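You operate a simulated robot arm through the tools that you are given. There is no shell and no other tool.

You run a simulated two-armed robot. Do the job below in one go: nothing can be reset, and whatever is moved stays where it is left.

## Task
Fill the jug to the 0.5 L band with heavy gear oil and wipe up the drips.
Fine: leave the jug under the tap; wipe the drip tray with the purple rag and put it back. Set down upright: jug. What is to be rubbed or washed off counts as gone when no trace of it is left.

The check looks at the end state, three seconds after you hand in, the way a careful person would. Anything else that was tipped, shoved, dropped, spilled or broken makes it a failure.

## Robot
Two 7-joint arms with fingered hands on one trunk that stands fixed in place. Base frame: the origin is at the foot of the trunk, x ahead of it, y to its left, z up; the work surface is at about z = 0.752. Units: m, rad, N and s.
The left shoulder is at [0.06, 0.177, 0.95], the right one opposite. Each reaches about 1 m from its shoulder. Payload 4 kg a hand.
Tool frame (each hand has its own): the origin (TCP) lies between the finger pads and is the grasp point; the fingertips stand 0.037 m ahead of it; z points along the fingers, y is the line along which they close. The gripper opens to 0.124 m; its body begins 0.043 m behind the TCP. The gripper is a hand of 3 fingers: y runs from the thumb to the fingers, the wrist lies at [-0.015, -0.108, -0.202] in the tool frame, and closing takes about 1.5 s.
Orientation is that of the tool frame in the base frame, as a unit quaternion [x, y, z, w]. With the fingers straight down and the wrist toward the robot, the tool's x, y and z point along [0, 1, 0], [1, 0, 0] and [0, 0, -1] of the base frame.

## Interface
- The arms move only by the tool step_arm. It takes "left_moves", "right_moves" or both (then of equal length, played together; a hand with none holds still); each is text: rows parted by semicolons, each of 6 numbers parted by spaces: the shift along the tool's x, y, z in units of 25 mm (1.0 is 25 mm), then the turn, a rotation vector about the tool's x, y, z in units of 6 degrees (1.0 is 6 degrees). In form: tx ty tz rx ry rz; .... A call has 1 to 20 rows; each row shifts and turns the commanded pose from where the row before left it, along the tool's axes as they then stand. "left_gripper" and "right_gripper" are, for a hand that has rows, the opening, from 0 (shut) to 1 (fully open), set as the call begins (left out, the last holds). A call with a number of a shift or a turn outside -1 to 1 is refused whole. A row lasts 0.2 s, in which the tool goes at most 0.05 m and 0.15 rad; a call with a longer step from one row to the next is refused whole, and so is a gripper value outside its range. Where a pose cannot be reached the arm comes as near as it can. A force on the tool above 40 N (or 10 N above the force at the start of the call, whichever is more), or a blocked arm, ends the call early, and 0.2 s more pass. The fingers move at their own pace (about 0.072 m/s each) and stop on an object; they squeeze with about 23 N. The grip force told is the motor's: it shows also when the fingers shut on nothing. Time passes only in rows, and 0.2 s behind the last, so rows that do not move let the fingers close. The reply holds the time, the measured pose of the TCP, the force on the tool along the base axes, the opening and the grip force, in the units named above and with some noise, with the torque about the TCP (base axes, N m) and any sound that the robot's microphone picked up, and new pictures: "views" is both (left out), scene, wrist or none (wrist: the cameras of the hands that moved).
- Cameras (640 x 400 px; columns grow to the right, rows downward): "scene" is now at [0.0522, 0.0188, 1.6018]; the picture's right is [0.22, -0.98, 0.00], its down [-0.63, -0.14, -0.76] and it looks along [0.74, 0.17, -0.65] (base axes); focal length 338 px, centre (320, 200). "left" rides on the left gripper at [-0.064, -0.076, -0.137] in its tool frame; the picture's right is [-0.84, -0.26, 0.48], its down [0.48, -0.76, 0.43] and it looks along [0.25, 0.60, 0.76] (tool axes); focal length 256 px, centre (320, 200). "right" rides on the right gripper at [0.064, -0.076, -0.136] in its tool frame; the picture's right is [-0.84, 0.26, -0.48], its down [-0.48, -0.76, 0.43] and it looks along [-0.26, 0.60, 0.76] (tool axes); focal length 256 px, centre (320, 200). There is no depth. A picture from a camera that has moved, and an enlarged one, comes with that camera's place and axes in the base frame and with its lens.
- slide_trunk(by): slides the trunk up (or, below 0, down) by that many m; the arms and the scene camera ride with it, the base frame stays. It gives what a move gives, with no picture.
- move_fingers(index, middle, thumb_bend, thumb_turn, hand): sets how far each is bent, from 0 (flat) to 100 (curled in); at 30 the hand is open as for a grip, at 70 the pads meet at the TCP. One left out holds its place. A second passes; each finger stops where it meets its share of the squeeze, and holds until it gets a number again. A gripper value or a shape takes the hand back. It gives what a move gives, with no picture; readings hold the bend of each and the force on the fingers (four entries, about 0 where the hand has none), thumb and palm. thumb_turn goes from beside the hand (0) to across from the fingers (100), as for a grip.
- grasp_type(shape, hand): the hand has 3 fingers and takes this shape, open, in about a second: jaw (thumb against the fingers, like two jaws); tri (thumb and two fingers); tip (a fingertip pinch); poke (one finger out to press); point (the index stretched); flat (the hand flat); cup (the hand cupped); fist (a fist). The gripper value then closes the fingers along that shape, each until it touches; the sizes above hold for jaw. It gives what a move gives, with no picture.
- head_to(pan, tilt): turns the head with the scene camera to pan (to the left, within 1.501 rad either way) and tilt (down, from -0.506 to 1.204), counted from straight ahead of the robot. It gives what a move gives, and a new picture of the scene camera.
- zoom(camera, box): a new picture of the part [left, top, right, bottom] of that camera's present view, enlarged. No time passes.
- job_done(): hands the job in; it is judged then, once.

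Nothing tells you positions but the pictures and the camera data. Unless the task says otherwise, let go and move clear before handing in.

The tools are called as a command line: name --argument value ..., lists and objects as JSON in quotes. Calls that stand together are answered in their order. step_arm: Moves the arms, as the interface text tells. Its arguments: {"type":"object","properties":{"left_moves":{"type":"string"},"left_gripper":{"type":"number"},"right_moves":{"type":"string"},"right_gripper":{"type":"number"},"views":{"type":"string","enum":["both","scene","wrist","none"]}},"required":[]} The other tools are called the same way: slide_trunk (by) moves the trunk up or down; grasp_type (shape, hand) gives the hand a shape; move_fingers (index, middle, thumb_bend, thumb_turn, hand) moves the fingers one by one; head_to (pan, tilt) turns the head that bears the scene camera; zoom (camera, box) takes an enlarged picture of a part of a camera's view; job_done () hands the job in.

At the start:

```text
time_s: 0.0
left_tcp_pos: [0.491, 0.2844, 1.2115]
left_tool_rot: [0.707, 0.707, 0.0, 0.0]
left_contact_force: [0.4, 0.8, 0.5]
left_ft_torque: [-0.01, 0.02, 0.01]
left_grip_width: 0.1237
left_gripper_force: 0.1
left_shape: jaw
left_bend: [30.0, 30.0, 30.0, 98.0]
left_finger forces: [0.0, 0.0, 0.0, 0.0, 0.0, 0.1]
right_tcp_pos: [0.5549, -0.1746, 1.2924]
right_tool_rot: [0.707, 0.707, 0.0, 0.0]
right_contact_force: [-0.2, 0.4, -0.3]
right_ft_torque: [-0.01, -0.03, 0.02]
right_grip_width: 0.1235
right_gripper_force: 0.1
right_shape: jaw
right_bend: [30.0, 30.0, 30.0, 98.0]
right_finger forces: [0.1, 0.1, 0.1, 0.0, 0.0, 0.1]
trunk travel left (down, up): [-0.475, 0.115]
head pan, tilt (commanded): [0.223, 0.703]
```

scene: 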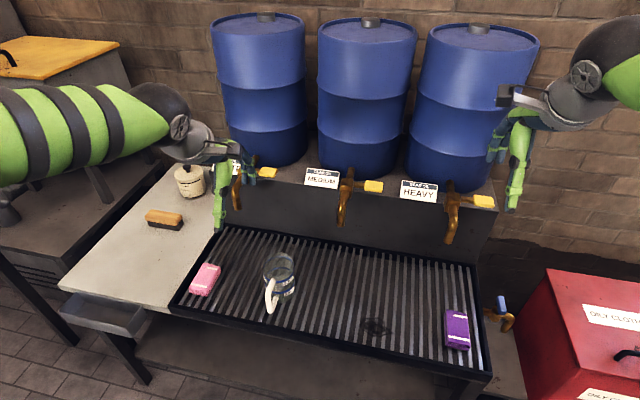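
right: 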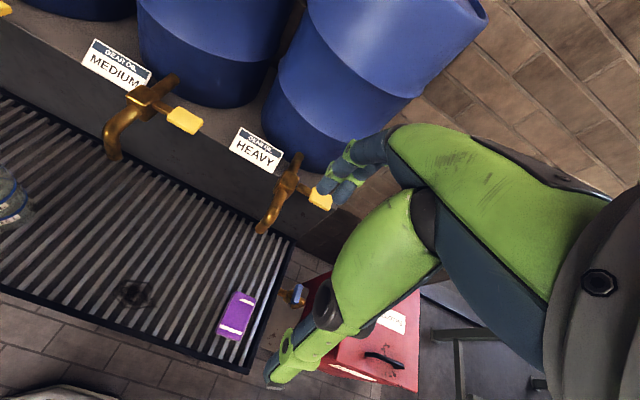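
left: 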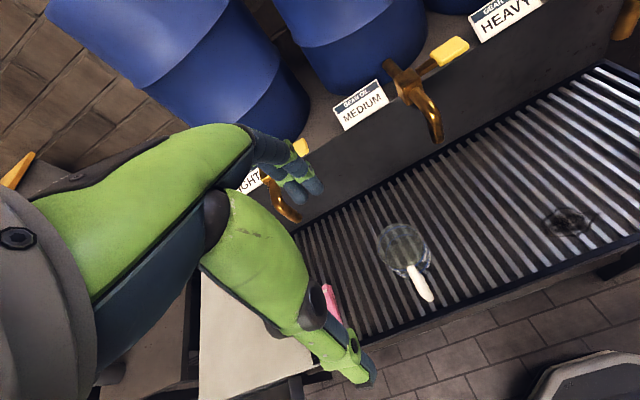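

I see three oil drums with brass taps and yellow levers, the HEAVY tap on the right, a glass jug on the slatted drip tray, and a purple rag on the right end of the tray. I'll zoom in on the details before moving anything.

zoom --camera "scene" --box '[400, 160, 520, 260]'

zoom --camera "scene" --box '[180, 220, 340, 320]'

zoom --camera "scene" --box '[340, 270, 520, 390]'

zoom --camera "right" --box '[220, 110, 350, 240]'

```text
4.00 times, centred on (460, 210) of scene
camera zoom: at [0.0522, 0.0188, 1.6018], right [0.22, -0.98, 0.0], down [-0.63, -0.14, -0.76], along [0.74, 0.17, -0.65], focal length 1354 px, centre (-240, 160)
```

zoom: 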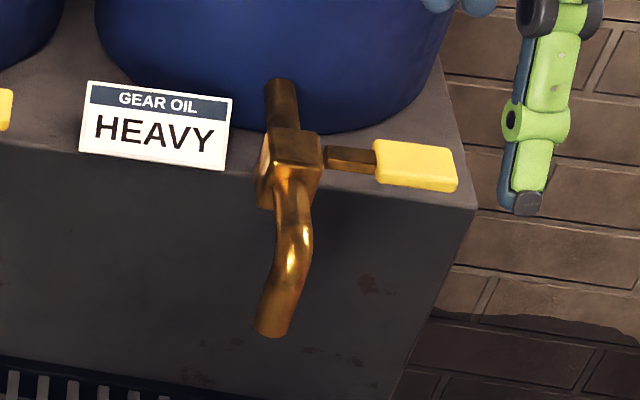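

```text
4.00 times, centred on (260, 270) of scene
camera zoom: at [0.0522, 0.0188, 1.6018], right [0.22, -0.98, 0.0], down [-0.63, -0.14, -0.76], along [0.74, 0.17, -0.65], focal length 1354 px, centre (560, -80)
```

zoom: 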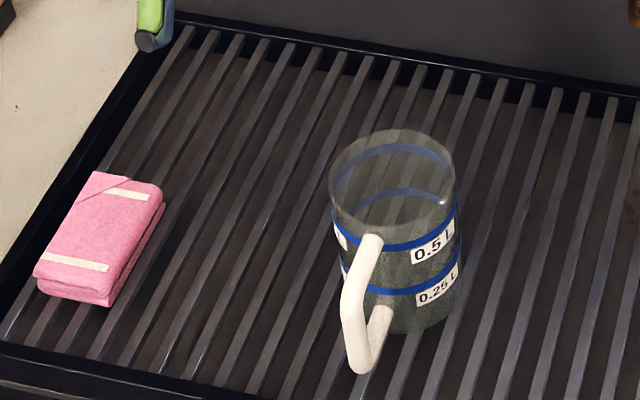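

```text
3.33 times, centred on (430, 330) of scene
camera zoom: at [0.0522, 0.0188, 1.6018], right [0.22, -0.98, 0.0], down [-0.63, -0.14, -0.76], along [0.74, 0.17, -0.65], focal length 1128 px, centre (-47, -233)
```

zoom: 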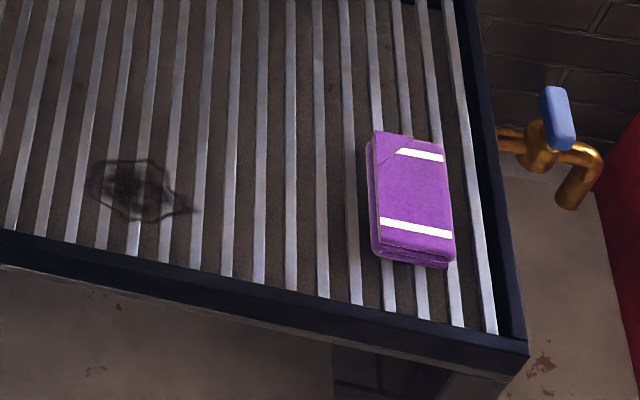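

```text
3.08 times, centred on (285, 175) of right
camera zoom: at [0.4789, -0.1113, 1.4285], right [0.26, -0.84, 0.48], down [-0.76, -0.48, -0.43], along [0.6, -0.26, -0.76], focal length 788 px, centre (428, 277)
```

zoom: 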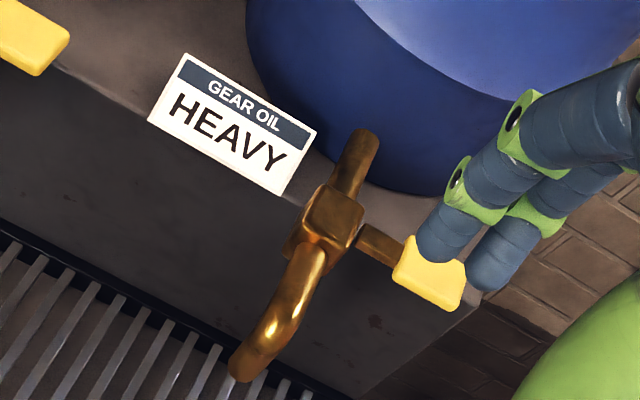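

The stain on the tray is near (0.55, −0.02), the HEAVY spout tip near (0.716, −0.175, 0.94) and its lever near (0.79, −0.25, 1.035). The jug stands near (0.58, 0.26) with its handle toward me. I'll take closer looks at the tap, the jug and the signs.

zoom --camera "scene" --box '[425, 175, 505, 225]'

zoom --camera "left" --box '[360, 200, 460, 310]'

zoom --camera "scene" --box '[250, 245, 310, 320]'

zoom --camera "scene" --box '[480, 260, 640, 400]'

head_to --pan -0.35 --tilt 0.8

```text
8.00 times, centred on (465, 200) of scene
camera zoom: at [0.0522, 0.0188, 1.6018], right [0.22, -0.98, 0.0], down [-0.63, -0.14, -0.76], along [0.74, 0.17, -0.65], focal length 2708 px, centre (-840, 200)
```

zoom: 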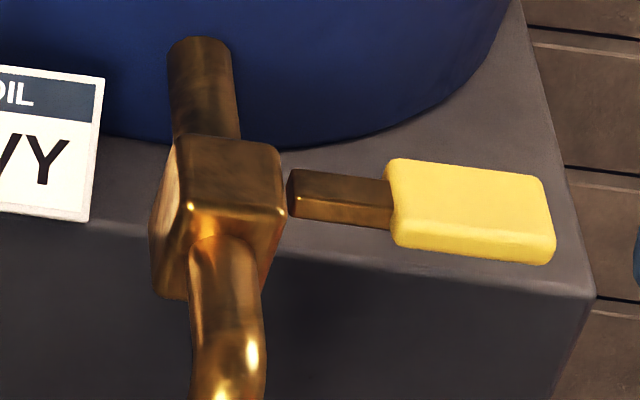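

```text
3.64 times, centred on (410, 255) of left
camera zoom: at [0.4143, 0.2198, 1.3491], right [-0.26, -0.84, -0.48], down [-0.76, 0.48, -0.43], along [0.6, 0.25, -0.76], focal length 931 px, centre (-7, 0)
```

zoom: 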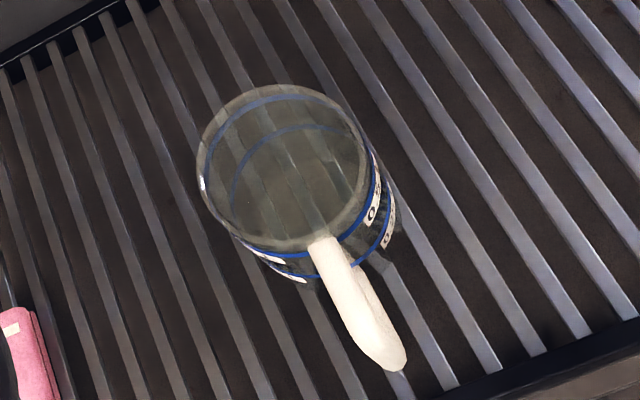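

```text
5.33 times, centred on (280, 282) of scene
camera zoom: at [0.0522, 0.0188, 1.6018], right [0.22, -0.98, 0.0], down [-0.63, -0.14, -0.76], along [0.74, 0.17, -0.65], focal length 1806 px, centre (533, -240)
```

zoom: 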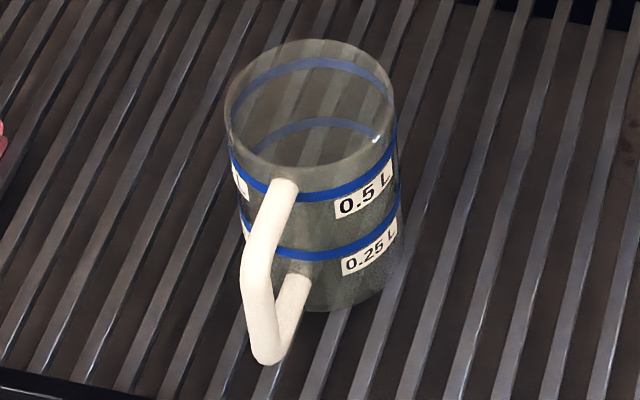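

```text
2.86 times, centred on (560, 330) of scene
camera zoom: at [0.0522, 0.0188, 1.6018], right [0.22, -0.98, 0.0], down [-0.63, -0.14, -0.76], along [0.74, 0.17, -0.65], focal length 967 px, centre (-366, -171)
```

zoom: 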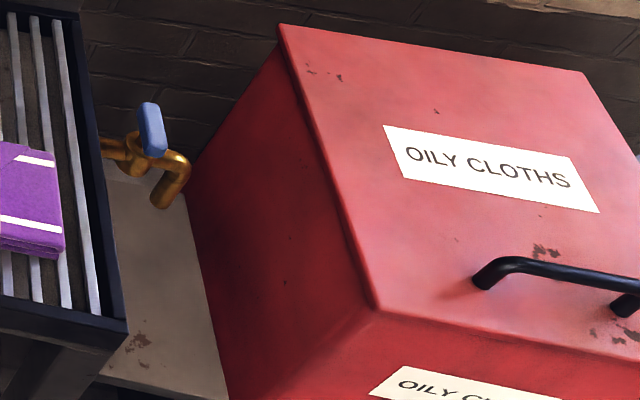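

```text
time_s: 1.0
left_tcp_pos: [0.491, 0.2848, 1.2111]
left_tool_rot: [0.707, 0.707, 0.0, 0.0]
left_contact_force: [0.0, 0.6, -0.4]
left_ft_torque: [-0.03, -0.01, 0.0]
left_grip_width: 0.1236
left_gripper_force: 0.1
left_shape: jaw
left_bend: [30.0, 30.0, 30.0, 98.0]
left_finger forces: [0.0, 0.0, 0.1, 0.0, 0.1, 0.0]
right_tcp_pos: [0.5543, -0.175, 1.2926]
right_tool_rot: [0.706, 0.708, 0.001, 0.001]
right_contact_force: [-1.0, 0.6, 0.6]
right_ft_torque: [-0.02, 0.0, -0.03]
right_grip_width: 0.1237
right_gripper_force: 0.0
right_shape: jaw
right_bend: [30.0, 30.0, 30.0, 98.0]
right_finger forces: [0.0, 0.1, 0.0, 0.0, 0.0, 0.1]
trunk travel left (down, up): [-0.475, 0.115]
head pan, tilt (commanded): [-0.351, 0.799]
camera scene: at [0.0453, -0.0276, 1.5938], right [-0.34, -0.94, 0.0], down [-0.67, 0.25, -0.7], along [0.66, -0.24, -0.72], focal length 338 px, centre (320, 200)
```

scene: 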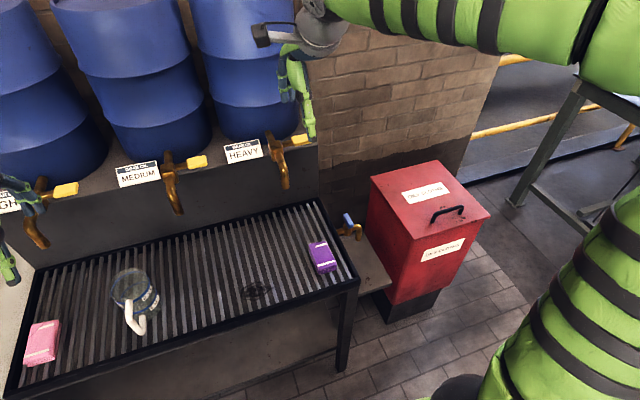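

The bin on the right is for oily cloths, but the task says to put the rag back, so it will go back on the tray. My plan is to carry the jug by its body with the left hand tilted 45°, reaching over the handle, and work the lever with the right hand. First I'll turn the left hand.

head_to --pan 0.1 --tilt 0.75

step_arm --left_moves "0 0 0 0 0 1;0 0 0 0 0 1;0 0 0 0 0 1;0 0 0 0 0 1;0 0 0 0 0 1;0 0 0 0 0 1;0 0 0 0 0 1;0 0 0 0 0 1;0 0 0 0 0 1;0 0 0 0 0 1;0 0 0 0 0 1;0 0 0 0 0 1;0 0 0 0 0 1;0 0 0 0 0 1;0 0 0 0 0 1;0 0 0 0 1 0;0 0 0 0 1 0;0 0 0 0 1 0;0 0 0 0 1 0" --views "both"

```text
time_s: 1.9
left_tcp_pos: [0.4905, 0.2839, 1.2102]
left_tool_rot: [0.707, 0.707, 0.0, -0.001]
left_contact_force: [-0.3, -0.6, 0.0]
left_ft_torque: [0.02, -0.01, 0.01]
left_grip_width: 0.1235
left_gripper_force: 0.1
left_shape: jaw
left_bend: [30.0, 30.0, 30.0, 98.0]
left_finger forces: [0.0, 0.1, 0.1, 0.0, 0.1, 0.0]
right_tcp_pos: [0.5553, -0.1747, 1.2913]
right_tool_rot: [0.707, 0.707, 0.0, 0.0]
right_contact_force: [-0.9, -0.5, -0.5]
right_ft_torque: [0.0, 0.01, 0.02]
right_grip_width: 0.1235
right_gripper_force: 0.1
right_shape: jaw
right_bend: [30.0, 30.0, 30.0, 98.0]
right_finger forces: [0.0, 0.0, 0.1, 0.1, 0.0, 0.1]
trunk travel left (down, up): [-0.475, 0.115]
head pan, tilt (commanded): [0.099, 0.75]
camera scene: at [0.052, 0.0082, 1.5978], right [0.1, -1.0, 0.0], down [-0.68, -0.07, -0.73], along [0.73, 0.07, -0.68], focal length 338 px, centre (320, 200)
```

scene: 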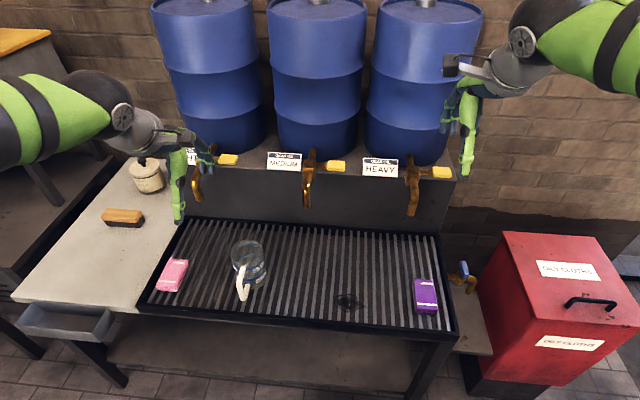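

```text
time_s: 5.9
left_tcp_pos: [0.491, 0.2846, 1.212]
left_tool_rot: [0.978, 0.0, 0.21, 0.0]
left_contact_force: [1.1, -0.9, 0.6]
left_ft_torque: [-0.03, 0.01, 0.02]
left_grip_width: 0.1236
left_gripper_force: 0.0
left_shape: jaw
left_bend: [30.0, 30.0, 30.0, 98.0]
left_finger forces: [0.0, 0.1, 0.1, 0.0, 0.1, 0.0]
right_tcp_pos: [0.555, -0.1757, 1.2925]
right_tool_rot: [0.707, 0.707, -0.001, 0.0]
right_contact_force: [0.9, 0.2, 0.3]
right_ft_torque: [-0.02, 0.01, 0.01]
right_grip_width: 0.1234
right_gripper_force: 0.2
right_shape: jaw
right_bend: [30.0, 30.0, 30.0, 98.0]
right_finger forces: [0.0, 0.0, 0.0, 0.1, 0.1, 0.0]
trunk travel left (down, up): [-0.475, 0.115]
head pan, tilt (commanded): [0.099, 0.75]
camera scene: at [0.0516, 0.0083, 1.5978], right [0.1, -1.0, 0.0], down [-0.68, -0.07, -0.73], along [0.73, 0.07, -0.68], focal length 338 px, centre (320, 200)
camera left: at [0.3764, 0.3591, 1.3113], right [-0.57, 0.26, -0.78], down [0.62, 0.76, -0.2], along [0.54, -0.6, -0.59], focal length 256 px, centre (320, 200)
```

scene: 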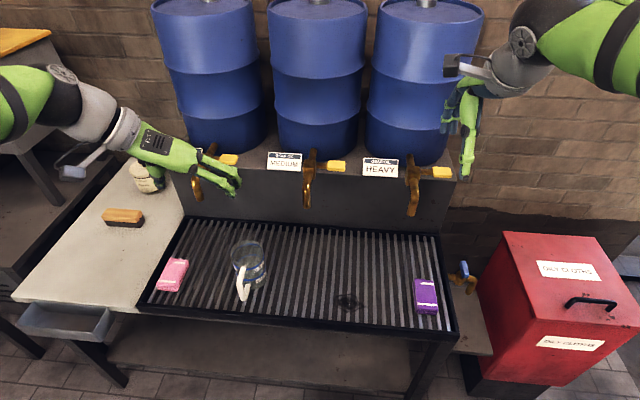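
left: 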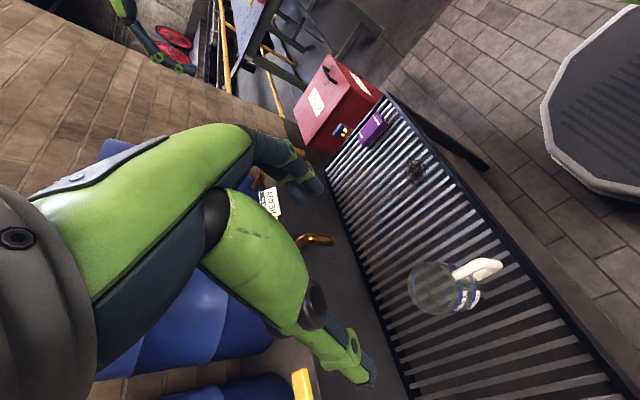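

The rotation matches what I computed, and nothing on the bench has moved. Next I'll finish the tilt to 45° and go to a pre-grasp point behind and above the jug.

step_arm --left_moves "0 0 0 0 1 0;0 0 0 0 1 0;0 0 0 0 1 0;0 0 0 0 0.5 0;-0.79 0.112 0.588 0 0 0;-0.79 0.112 0.588 0 0 0;-0.79 0.112 0.588 0 0 0;-0.79 0.112 0.588 0 0 0;-0.79 0.112 0.588 0 0 0;-0.79 0.112 0.588 0 0 0;-0.79 0.112 0.588 0 0 0;-0.79 0.112 0.588 0 0 0;-0.79 0.112 0.588 0 0 0;-0.79 0.112 0.588 0 0 0;0 0 0 0 0 0" --views "both"

```text
time_s: 9.1
left_tcp_pos: [0.4583, 0.2558, 0.9677]
left_tool_rot: [0.924, -0.002, 0.382, 0.002]
left_contact_force: [-0.1, -0.2, 0.3]
left_ft_torque: [0.01, 0.02, 0.02]
left_grip_width: 0.1237
left_gripper_force: 0.1
left_shape: jaw
left_bend: [30.0, 30.0, 30.0, 98.0]
left_finger forces: [0.0, 0.1, 0.0, 0.0, 0.0, 0.0]
left hand out of reach, approached as far as the arm can: row 14
right_tcp_pos: [0.5542, -0.176, 1.292]
right_tool_rot: [0.707, 0.707, -0.001, 0.0]
right_contact_force: [0.2, 0.7, -0.4]
right_ft_torque: [0.01, 0.0, -0.03]
right_grip_width: 0.1237
right_gripper_force: 0.0
right_shape: jaw
right_bend: [30.0, 30.0, 30.0, 98.0]
right_finger forces: [0.1, 0.0, 0.0, 0.0, 0.0, 0.0]
trunk travel left (down, up): [-0.475, 0.115]
head pan, tilt (commanded): [0.099, 0.75]
camera scene: at [0.0518, 0.0082, 1.5978], right [0.1, -1.0, 0.0], down [-0.68, -0.07, -0.73], along [0.73, 0.07, -0.68], focal length 338 px, centre (320, 200)
camera left: at [0.3162, 0.3323, 1.0206], right [-0.25, 0.26, -0.93], down [0.65, 0.76, 0.03], along [0.72, -0.6, -0.36], focal length 256 px, centre (320, 200)
```

scene: 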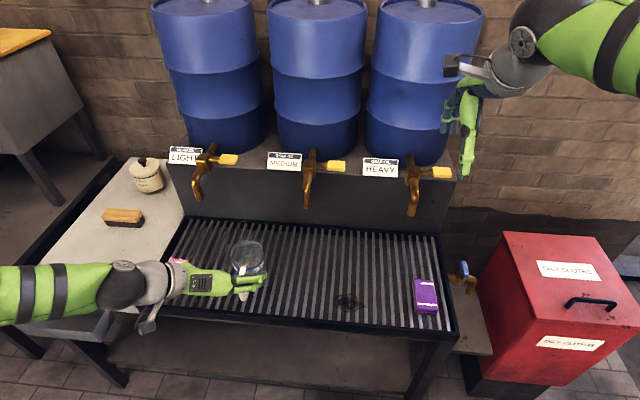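
left: 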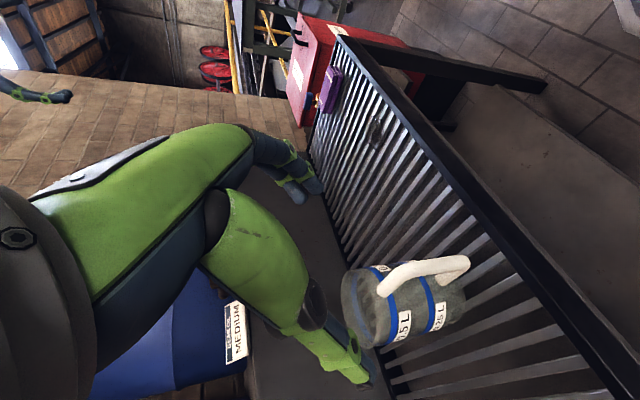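

The left hand is behind and above the jug, at the near limit of its reach. I'll zoom in to check its alignment with the jug and handle.

zoom --camera "left" --box '[280, 200, 520, 400]'

zoom --camera "scene" --box '[180, 220, 320, 320]'

```text
2.00 times, centred on (400, 300) of left
camera zoom: at [0.3162, 0.3323, 1.0206], right [-0.25, 0.26, -0.93], down [0.65, 0.76, 0.03], along [0.72, -0.6, -0.36], focal length 512 px, centre (160, 0)
```

zoom: 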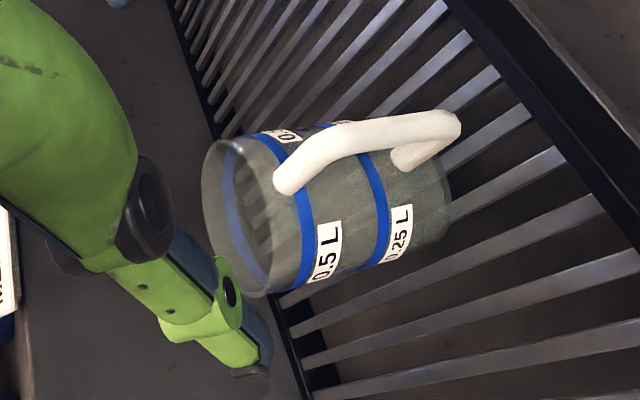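

```text
4.00 times, centred on (250, 270) of scene
camera zoom: at [0.0518, 0.0082, 1.5978], right [0.1, -1.0, 0.0], down [-0.68, -0.07, -0.73], along [0.73, 0.07, -0.68], focal length 1354 px, centre (600, -80)
```

zoom: 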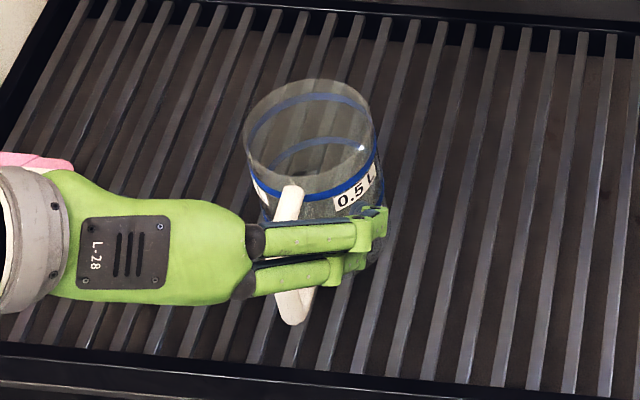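

The jug centre comes out at about (0.590, 0.258), with the rim near z 0.88 and the handle lying between thumb and fingers. I'll advance along the finger axis most of the way and check again.

step_arm --left_moves "-0.03 -0.03 0.8 0 0 0;-0.03 -0.03 0.8 0 0 0;-0.03 -0.03 0.8 0 0 0;-0.03 0 0.8 0 0 0;0 0 0.8 0 0 0;0 0 0.8 0 0 0;0 0 0 0 0 0" --left_gripper 1 --views "both"

zoom --camera "scene" --box '[180, 220, 320, 320]'

zoom --camera "left" --box '[280, 200, 520, 400]'

```text
time_s: 10.7
left_tcp_pos: [0.5418, 0.2619, 0.8799]
left_tool_rot: [0.924, -0.001, 0.383, -0.001]
left_contact_force: [0.3, 0.3, -0.8]
left_ft_torque: [0.03, -0.02, 0.05]
left_grip_width: 0.124
left_gripper_force: 0.1
left_shape: jaw
left_bend: [30.0, 30.0, 30.0, 98.0]
left_finger forces: [0.0, 0.0, 0.0, 0.0, 0.0, 0.0]
right_tcp_pos: [0.5548, -0.1748, 1.2919]
right_tool_rot: [0.707, 0.707, 0.0, 0.0]
right_contact_force: [-0.6, -0.5, -0.4]
right_ft_torque: [0.02, 0.05, 0.04]
right_grip_width: 0.1237
right_gripper_force: 0.0
right_shape: jaw
right_bend: [30.0, 30.0, 30.0, 98.0]
right_finger forces: [0.1, 0.0, 0.0, 0.0, 0.1, 0.1]
trunk travel left (down, up): [-0.475, 0.115]
head pan, tilt (commanded): [0.099, 0.75]
camera scene: at [0.0519, 0.0082, 1.5978], right [0.1, -1.0, 0.0], down [-0.68, -0.07, -0.73], along [0.73, 0.07, -0.68], focal length 338 px, centre (320, 200)
camera left: at [0.3995, 0.3366, 0.9328], right [-0.25, 0.26, -0.93], down [0.65, 0.76, 0.03], along [0.72, -0.6, -0.36], focal length 256 px, centre (320, 200)
```

scene: 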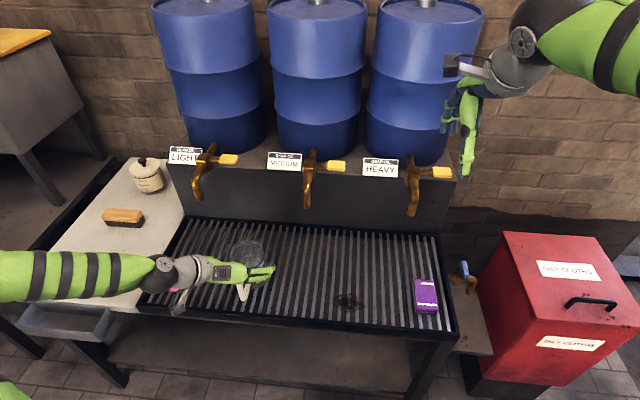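
left: 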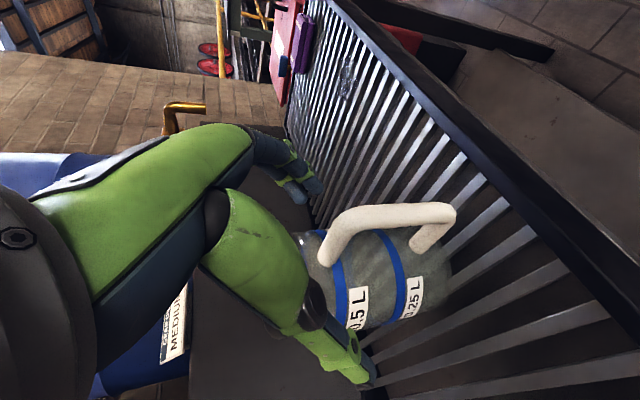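

```text
4.00 times, centred on (250, 270) of scene
camera zoom: at [0.0519, 0.0082, 1.5978], right [0.1, -1.0, 0.0], down [-0.68, -0.07, -0.73], along [0.73, 0.07, -0.68], focal length 1354 px, centre (600, -80)
```

zoom: 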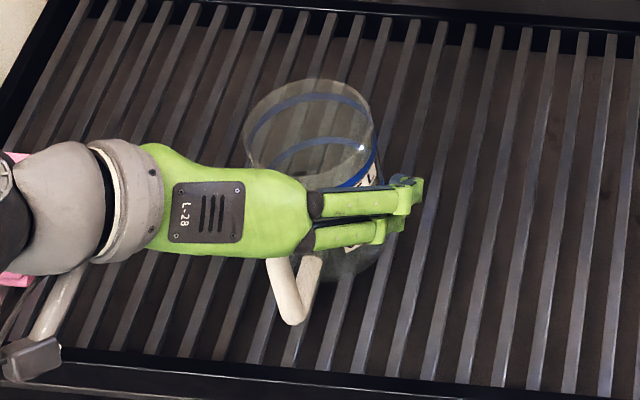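

```text
2.00 times, centred on (400, 300) of left
camera zoom: at [0.3995, 0.3366, 0.9328], right [-0.25, 0.26, -0.93], down [0.65, 0.76, 0.03], along [0.72, -0.6, -0.36], focal length 512 px, centre (160, 0)
```

zoom: 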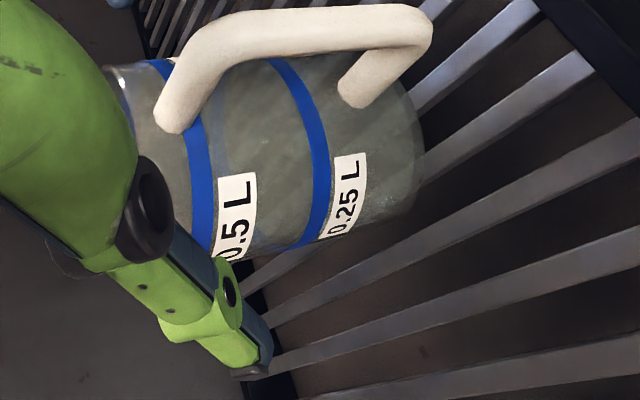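

The handle is between thumb and fingers and the rim is clear of the palm. I'll move the last 33 mm in and check before closing.

step_arm --left_moves "-0.02 0.04 0.44 0 0 0;-0.02 0.04 0.44 0 0 0;-0.02 0.04 0.44 0 0 0;0 0 0 0 0 0" --left_gripper 1 --views "wrist"

zoom --camera "scene" --box '[180, 220, 320, 320]'

zoom --camera "left" --box '[280, 200, 520, 400]'

```text
time_s: 11.7
left_tcp_pos: [0.5643, 0.2561, 0.8556]
left_tool_rot: [0.924, 0.0, 0.383, 0.0]
left_contact_force: [0.8, 0.1, 0.2]
left_ft_torque: [0.0, -0.01, 0.01]
left_grip_width: 0.1238
left_gripper_force: 0.0
left_shape: jaw
left_bend: [30.0, 30.0, 30.0, 98.0]
left_finger forces: [0.1, 0.0, 0.0, 0.1, 0.1, 0.1]
right_tcp_pos: [0.555, -0.1753, 1.2927]
right_tool_rot: [0.707, 0.707, 0.0, 0.0]
right_contact_force: [0.8, 0.5, 0.3]
right_ft_torque: [0.03, 0.0, -0.02]
right_grip_width: 0.1236
right_gripper_force: 0.0
right_shape: jaw
right_bend: [30.0, 30.0, 30.0, 98.0]
right_finger forces: [0.0, 0.0, 0.0, 0.0, 0.0, 0.0]
trunk travel left (down, up): [-0.475, 0.115]
head pan, tilt (commanded): [0.099, 0.75]
camera left: at [0.422, 0.333, 0.9078], right [-0.25, 0.26, -0.93], down [0.65, 0.76, 0.03], along [0.72, -0.6, -0.36], focal length 256 px, centre (320, 200)
```

left: 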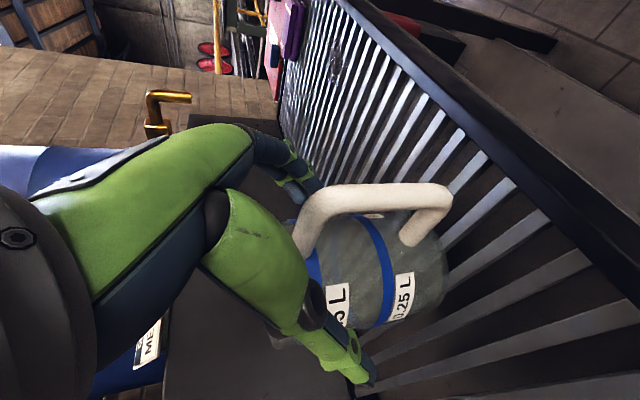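

```text
4.00 times, centred on (250, 270) of scene
camera zoom: at [0.052, 0.0083, 1.5978], right [0.1, -1.0, 0.0], down [-0.68, -0.07, -0.73], along [0.73, 0.07, -0.68], focal length 1354 px, centre (600, -80)
```

zoom: 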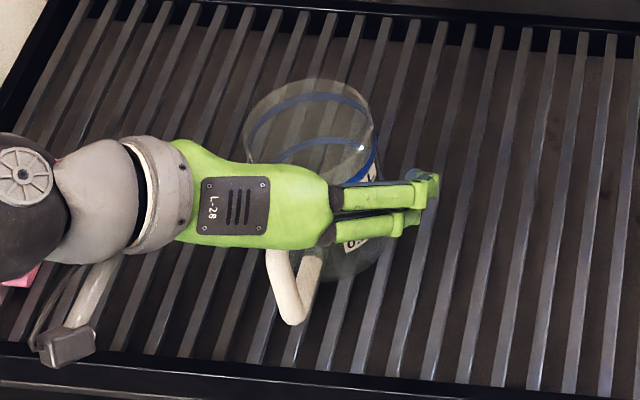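

```text
2.00 times, centred on (400, 300) of left
camera zoom: at [0.422, 0.333, 0.9078], right [-0.25, 0.26, -0.93], down [0.65, 0.76, 0.03], along [0.72, -0.6, -0.36], focal length 512 px, centre (160, 0)
```

zoom: 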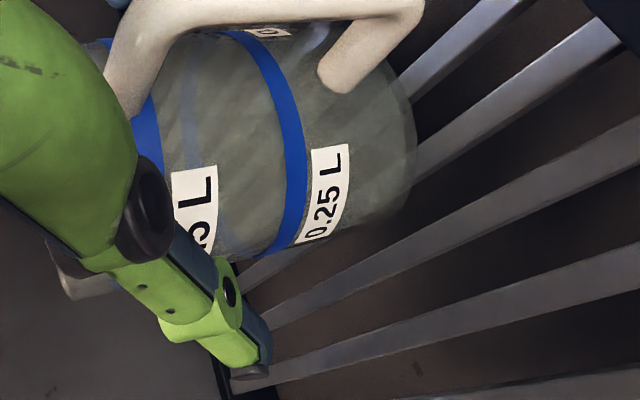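

No contact yet, and the fingers straddle the jug. I'll close the left hand on the jug body.

step_arm --left_moves "0 0 0 0 0 0;0 0 0 0 0 0;0 0 0 0 0 0;0 0 0 0 0 0;0 0 0 0 0 0;0 0 0 0 0 0;0 0 0 0 0 0;0 0 0 0 0 0" --left_gripper 0.4 --views "wrist"

zoom --camera "scene" --box '[180, 220, 320, 320]'

zoom --camera "left" --box '[280, 200, 520, 400]'

```text
time_s: 13.5
left_tcp_pos: [0.5634, 0.257, 0.8555]
left_tool_rot: [0.924, 0.0, 0.382, -0.001]
left_contact_force: [-0.5, -0.6, 1.7]
left_ft_torque: [-0.09, 0.11, -0.04]
left_grip_width: 0.0697
left_gripper_force: 22.9
left_shape: jaw
left_bend: [44.0, 44.0, 52.0, 99.0]
left_finger forces: [12.0, 7.3, 0.0, 0.0, 20.1, 0.0]
right_tcp_pos: [0.5539, -0.1748, 1.292]
right_tool_rot: [0.707, 0.707, 0.0, 0.0]
right_contact_force: [0.4, 0.4, -0.4]
right_ft_torque: [-0.01, 0.01, 0.0]
right_grip_width: 0.1234
right_gripper_force: 0.0
right_shape: jaw
right_bend: [30.0, 30.0, 30.0, 98.0]
right_finger forces: [0.0, 0.0, 0.0, 0.0, 0.1, 0.0]
trunk travel left (down, up): [-0.475, 0.115]
head pan, tilt (commanded): [0.099, 0.75]
camera left: at [0.4218, 0.3329, 0.908], right [-0.25, 0.26, -0.93], down [0.65, 0.76, 0.03], along [0.72, -0.6, -0.36], focal length 256 px, centre (320, 200)
```

left: 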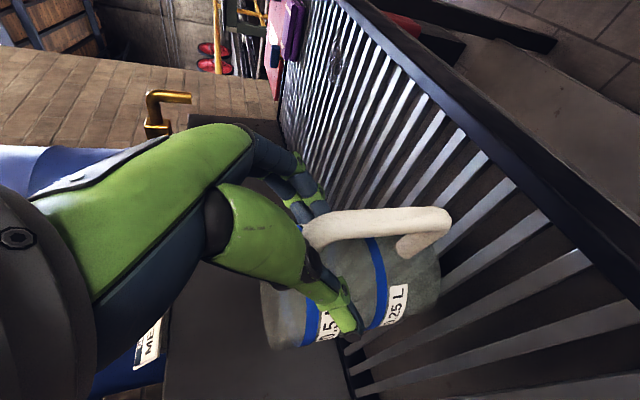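

```text
4.00 times, centred on (250, 270) of scene
camera zoom: at [0.0519, 0.0082, 1.5978], right [0.1, -1.0, 0.0], down [-0.68, -0.07, -0.73], along [0.73, 0.07, -0.68], focal length 1354 px, centre (600, -80)
```

zoom: 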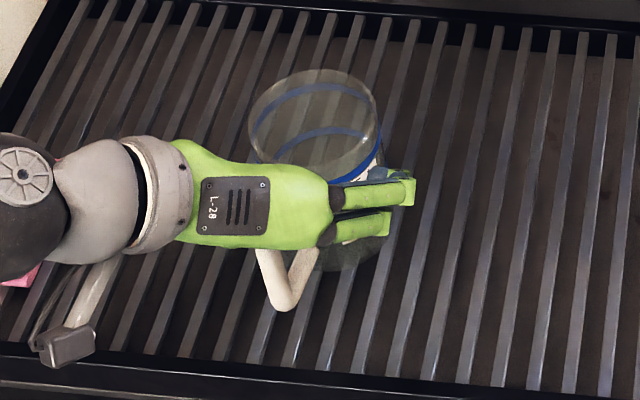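

```text
2.00 times, centred on (400, 300) of left
camera zoom: at [0.4218, 0.3329, 0.908], right [-0.25, 0.26, -0.93], down [0.65, 0.76, 0.03], along [0.72, -0.6, -0.36], focal length 512 px, centre (160, 0)
```

zoom: 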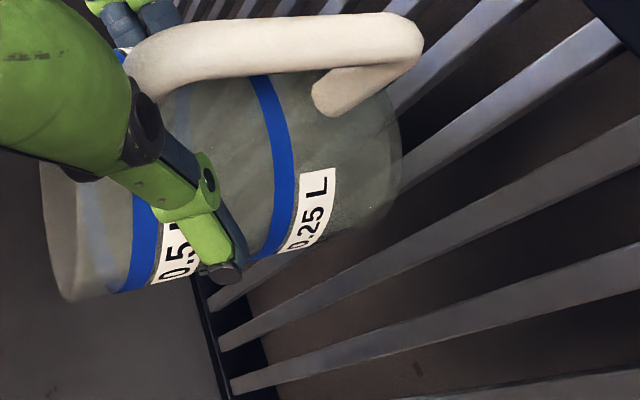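

The grip landed slightly behind the jug's centre: the width reads 0.070, and the jug slid about 1 cm forward as the fingers closed. I'll open, move about 25 mm further over it, and grip again nearer its axis.

step_arm --left_moves "0 0 0 0 0 0;0 0 0 0 0 0;0 0 0 0 0 0;0 0 0 0 0 0;0 0 0 0 0 0;0 0 0 0 0 0" --left_gripper 1 --views "wrist"

zoom --camera "scene" --box '[180, 220, 320, 320]'

zoom --camera "left" --box '[280, 200, 520, 400]'

```text
time_s: 14.9
left_tcp_pos: [0.5649, 0.2578, 0.8554]
left_tool_rot: [0.924, 0.0, 0.382, 0.0]
left_contact_force: [1.3, 0.2, 0.1]
left_ft_torque: [0.02, 0.03, 0.0]
left_grip_width: 0.1239
left_gripper_force: 0.0
left_shape: jaw
left_bend: [30.0, 30.0, 30.0, 98.0]
left_finger forces: [0.0, 0.0, 0.0, 0.1, 0.0, 0.0]
right_tcp_pos: [0.5544, -0.175, 1.293]
right_tool_rot: [0.707, 0.707, 0.001, 0.0]
right_contact_force: [0.7, 0.4, -0.4]
right_ft_torque: [0.0, 0.02, 0.0]
right_grip_width: 0.1235
right_gripper_force: 0.0
right_shape: jaw
right_bend: [30.0, 30.0, 30.0, 98.0]
right_finger forces: [0.1, 0.0, 0.0, 0.1, 0.1, 0.0]
trunk travel left (down, up): [-0.475, 0.115]
head pan, tilt (commanded): [0.099, 0.75]
camera left: at [0.4219, 0.333, 0.9079], right [-0.25, 0.26, -0.93], down [0.65, 0.76, 0.03], along [0.72, -0.6, -0.36], focal length 256 px, centre (320, 200)
```

left: 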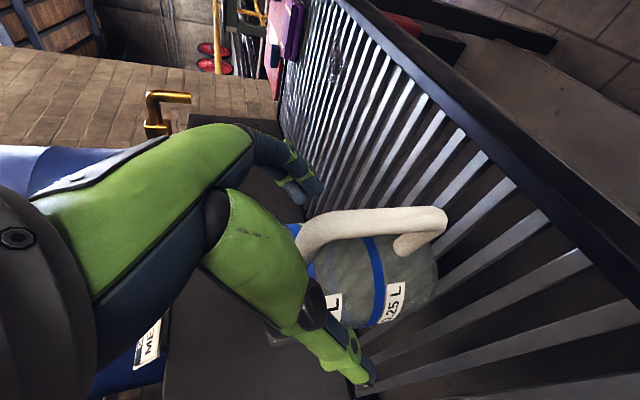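

```text
4.00 times, centred on (250, 270) of scene
camera zoom: at [0.052, 0.0083, 1.5978], right [0.1, -1.0, 0.0], down [-0.68, -0.07, -0.73], along [0.73, 0.07, -0.68], focal length 1354 px, centre (600, -80)
```

zoom: 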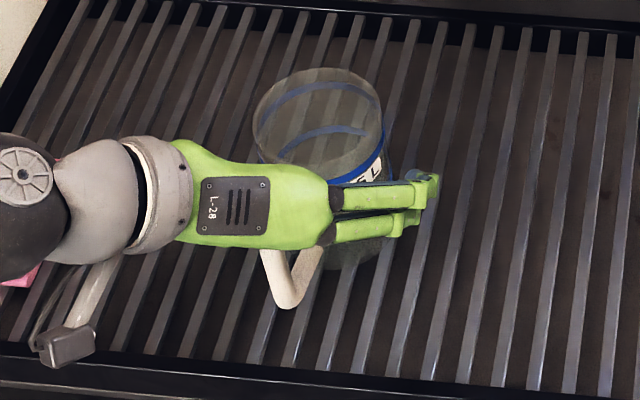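

```text
2.00 times, centred on (400, 300) of left
camera zoom: at [0.4219, 0.333, 0.9079], right [-0.25, 0.26, -0.93], down [0.65, 0.76, 0.03], along [0.72, -0.6, -0.36], focal length 512 px, centre (160, 0)
```

zoom: 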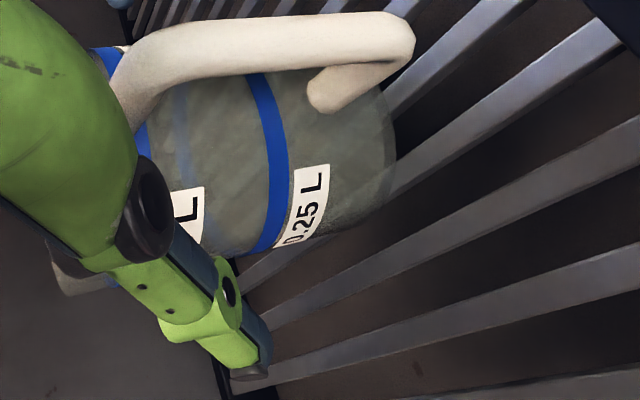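

The jug stands free again at about (0.599, 0.252), turned a little. I'll move the hand further over it and close again.

step_arm --left_moves "0.29 0.07 0 0 0 0;0.29 0.07 0 0 0 0;0.29 0.07 0.1 0 0 0;0 0 0.28 0 0 0;0 0 0 0 0 0" --left_gripper 1 --views "wrist"

zoom --camera "scene" --box '[180, 220, 320, 320]'

zoom --camera "left" --box '[280, 200, 520, 400]'

```text
time_s: 16.1
left_tcp_pos: [0.5855, 0.2525, 0.8641]
left_tool_rot: [0.924, 0.001, 0.382, 0.0]
left_contact_force: [0.4, 0.0, -0.2]
left_ft_torque: [0.0, -0.01, -0.03]
left_grip_width: 0.1238
left_gripper_force: 0.1
left_shape: jaw
left_bend: [30.0, 30.0, 30.0, 98.0]
left_finger forces: [0.0, 0.0, 0.0, 0.0, 0.0, 0.1]
right_tcp_pos: [0.5541, -0.1759, 1.2926]
right_tool_rot: [0.707, 0.707, 0.0, 0.0]
right_contact_force: [0.9, 0.3, -0.5]
right_ft_torque: [-0.01, -0.03, 0.0]
right_grip_width: 0.1239
right_gripper_force: 0.0
right_shape: jaw
right_bend: [30.0, 30.0, 30.0, 98.0]
right_finger forces: [0.0, 0.1, 0.0, 0.0, 0.0, 0.1]
trunk travel left (down, up): [-0.475, 0.115]
head pan, tilt (commanded): [0.099, 0.75]
camera left: at [0.4437, 0.3272, 0.917], right [-0.25, 0.26, -0.93], down [0.65, 0.76, 0.03], along [0.72, -0.6, -0.36], focal length 256 px, centre (320, 200)
```

left: 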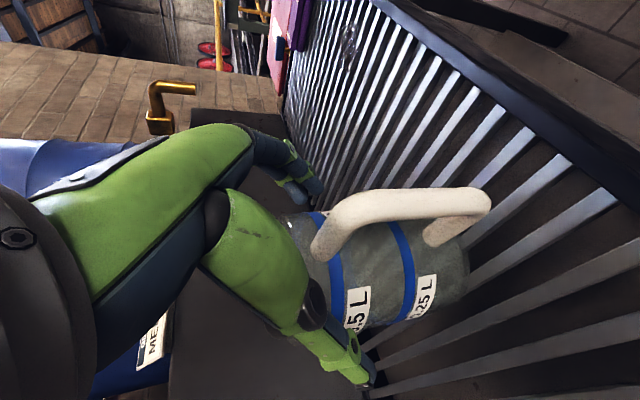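

```text
4.00 times, centred on (250, 270) of scene
camera zoom: at [0.052, 0.0083, 1.5978], right [0.1, -1.0, 0.0], down [-0.68, -0.07, -0.73], along [0.73, 0.07, -0.68], focal length 1354 px, centre (600, -80)
```

zoom: 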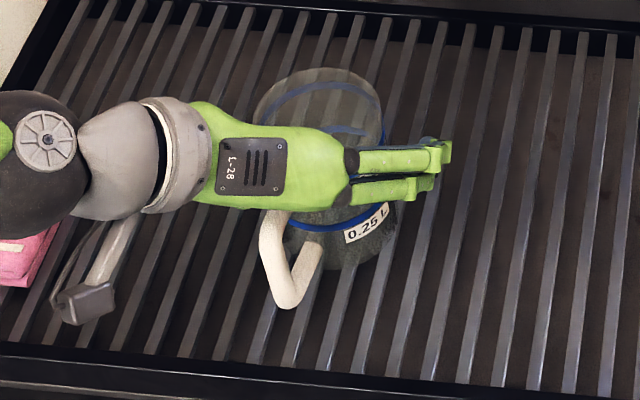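

```text
2.00 times, centred on (400, 300) of left
camera zoom: at [0.4437, 0.3272, 0.917], right [-0.25, 0.26, -0.93], down [0.65, 0.76, 0.03], along [0.72, -0.6, -0.36], focal length 512 px, centre (160, 0)
```

zoom: 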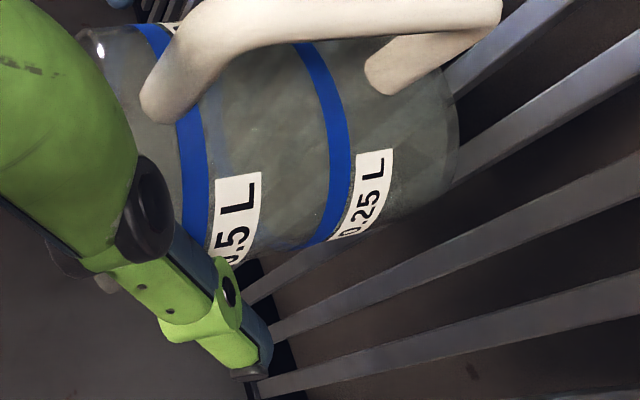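

There is still no contact and the hand is well over the jug. I'll close the grip.

step_arm --left_moves "0 0 0 0 0 0;0 0 0 0 0 0;0 0 0 0 0 0;0 0 0 0 0 0;0 0 0 0 0 0;0 0 0 0 0 0;0 0 0 0 0 0;0 0 0 0 0 0" --left_gripper 0.4 --views "wrist"

zoom --camera "scene" --box '[180, 220, 320, 320]'

zoom --camera "left" --box '[280, 200, 520, 400]'

```text
time_s: 17.9
left_tcp_pos: [0.5858, 0.2511, 0.8636]
left_tool_rot: [0.924, 0.0, 0.382, 0.0]
left_contact_force: [-0.6, 1.1, 4.2]
left_ft_torque: [-0.15, -0.05, 0.01]
left_grip_width: 0.0876
left_gripper_force: 22.7
left_shape: jaw
left_bend: [37.0, 40.0, 42.0, 99.0]
left_finger forces: [12.0, 9.0, 0.0, 0.0, 23.7, 0.0]
right_tcp_pos: [0.5553, -0.175, 1.2928]
right_tool_rot: [0.707, 0.707, 0.0, 0.0]
right_contact_force: [-0.7, 0.3, 0.3]
right_ft_torque: [-0.02, -0.03, -0.01]
right_grip_width: 0.1238
right_gripper_force: 0.1
right_shape: jaw
right_bend: [30.0, 30.0, 30.0, 98.0]
right_finger forces: [0.0, 0.0, 0.0, 0.1, 0.1, 0.0]
trunk travel left (down, up): [-0.475, 0.115]
head pan, tilt (commanded): [0.099, 0.75]
camera left: at [0.4435, 0.3271, 0.9171], right [-0.25, 0.26, -0.93], down [0.65, 0.76, 0.03], along [0.72, -0.6, -0.36], focal length 256 px, centre (320, 200)
```

left: 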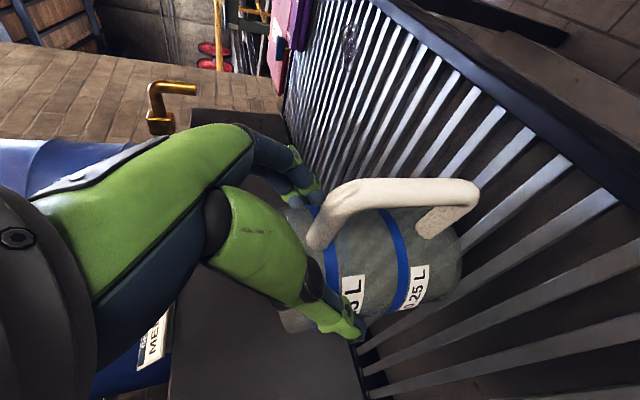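

```text
4.00 times, centred on (250, 270) of scene
camera zoom: at [0.0517, 0.0083, 1.5978], right [0.1, -1.0, 0.0], down [-0.68, -0.07, -0.73], along [0.73, 0.07, -0.68], focal length 1354 px, centre (600, -80)
```

zoom: 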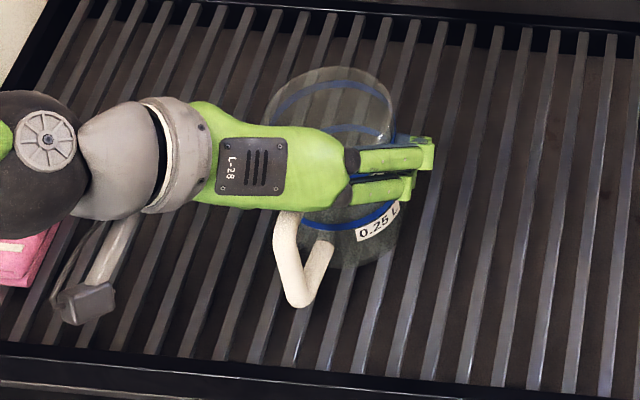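

```text
2.00 times, centred on (400, 300) of left
camera zoom: at [0.4435, 0.3271, 0.9171], right [-0.25, 0.26, -0.93], down [0.65, 0.76, 0.03], along [0.72, -0.6, -0.36], focal length 512 px, centre (160, 0)
```

zoom: 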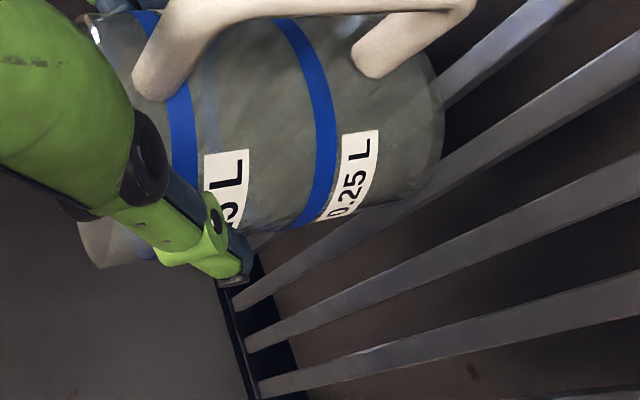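

The grip width is now 0.088, close to the full diameter, and the hold is firm. I'll lift 25 mm and check that the jug hangs upright.

step_arm --left_moves "0.2357 0 -0.2357 0 0 0;0.2357 0 -0.2357 0 0 0;0.2357 0 -0.2357 0 0 0;0 0 0 0 0 0" --views "both"

zoom --camera "scene" --box '[180, 220, 320, 320]'

zoom --camera "left" --box '[280, 200, 520, 400]'

```text
time_s: 18.9
left_tcp_pos: [0.5857, 0.2528, 0.8892]
left_tool_rot: [0.924, 0.0, 0.383, 0.0]
left_contact_force: [-0.5, -0.5, -1.9]
left_ft_torque: [0.01, 0.04, 0.01]
left_grip_width: 0.088
left_gripper_force: 22.9
left_shape: jaw
left_bend: [37.0, 40.0, 43.0, 99.0]
left_finger forces: [11.9, 9.3, 0.1, 0.0, 22.8, 0.1]
right_tcp_pos: [0.5543, -0.1759, 1.2931]
right_tool_rot: [0.707, 0.707, 0.0, 0.0]
right_contact_force: [-0.8, -0.2, -0.4]
right_ft_torque: [0.05, -0.01, -0.04]
right_grip_width: 0.1235
right_gripper_force: 0.2
right_shape: jaw
right_bend: [30.0, 30.0, 30.0, 98.0]
right_finger forces: [0.1, 0.0, 0.0, 0.0, 0.0, 0.0]
trunk travel left (down, up): [-0.475, 0.115]
head pan, tilt (commanded): [0.099, 0.75]
camera scene: at [0.0522, 0.0084, 1.5978], right [0.1, -1.0, 0.0], down [-0.68, -0.07, -0.73], along [0.73, 0.07, -0.68], focal length 338 px, centre (320, 200)
camera left: at [0.4436, 0.3281, 0.9414], right [-0.25, 0.26, -0.93], down [0.65, 0.76, 0.03], along [0.72, -0.6, -0.36], focal length 256 px, centre (320, 200)
```

scene: 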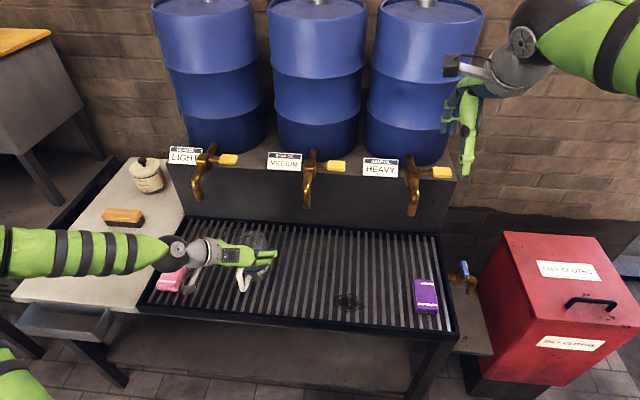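
left: 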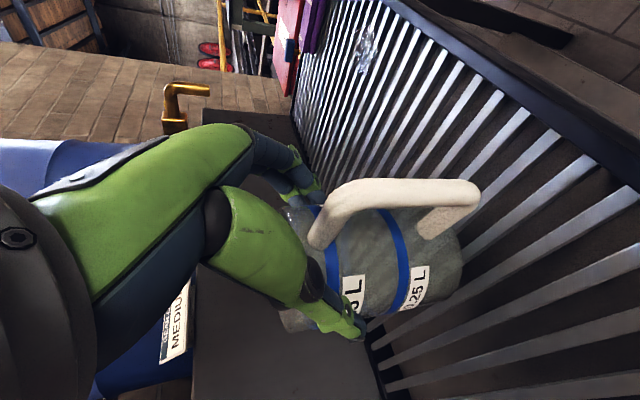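

```text
4.00 times, centred on (250, 270) of scene
camera zoom: at [0.0522, 0.0084, 1.5978], right [0.1, -1.0, 0.0], down [-0.68, -0.07, -0.73], along [0.73, 0.07, -0.68], focal length 1354 px, centre (600, -80)
```

zoom: 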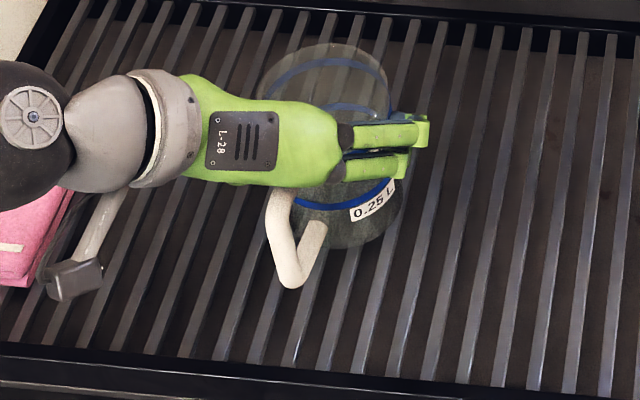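

```text
2.00 times, centred on (400, 300) of left
camera zoom: at [0.4436, 0.3281, 0.9414], right [-0.25, 0.26, -0.93], down [0.65, 0.76, 0.03], along [0.72, -0.6, -0.36], focal length 512 px, centre (160, 0)
```

zoom: 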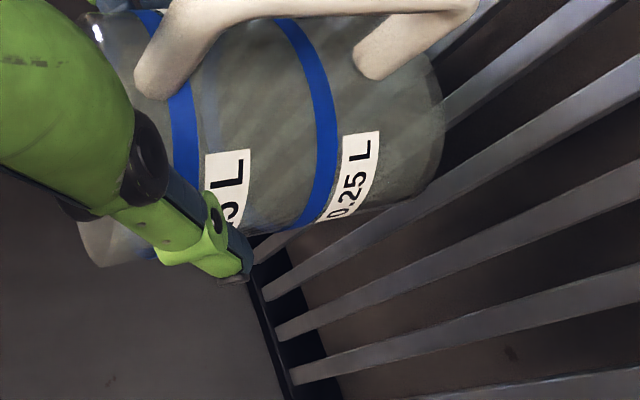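

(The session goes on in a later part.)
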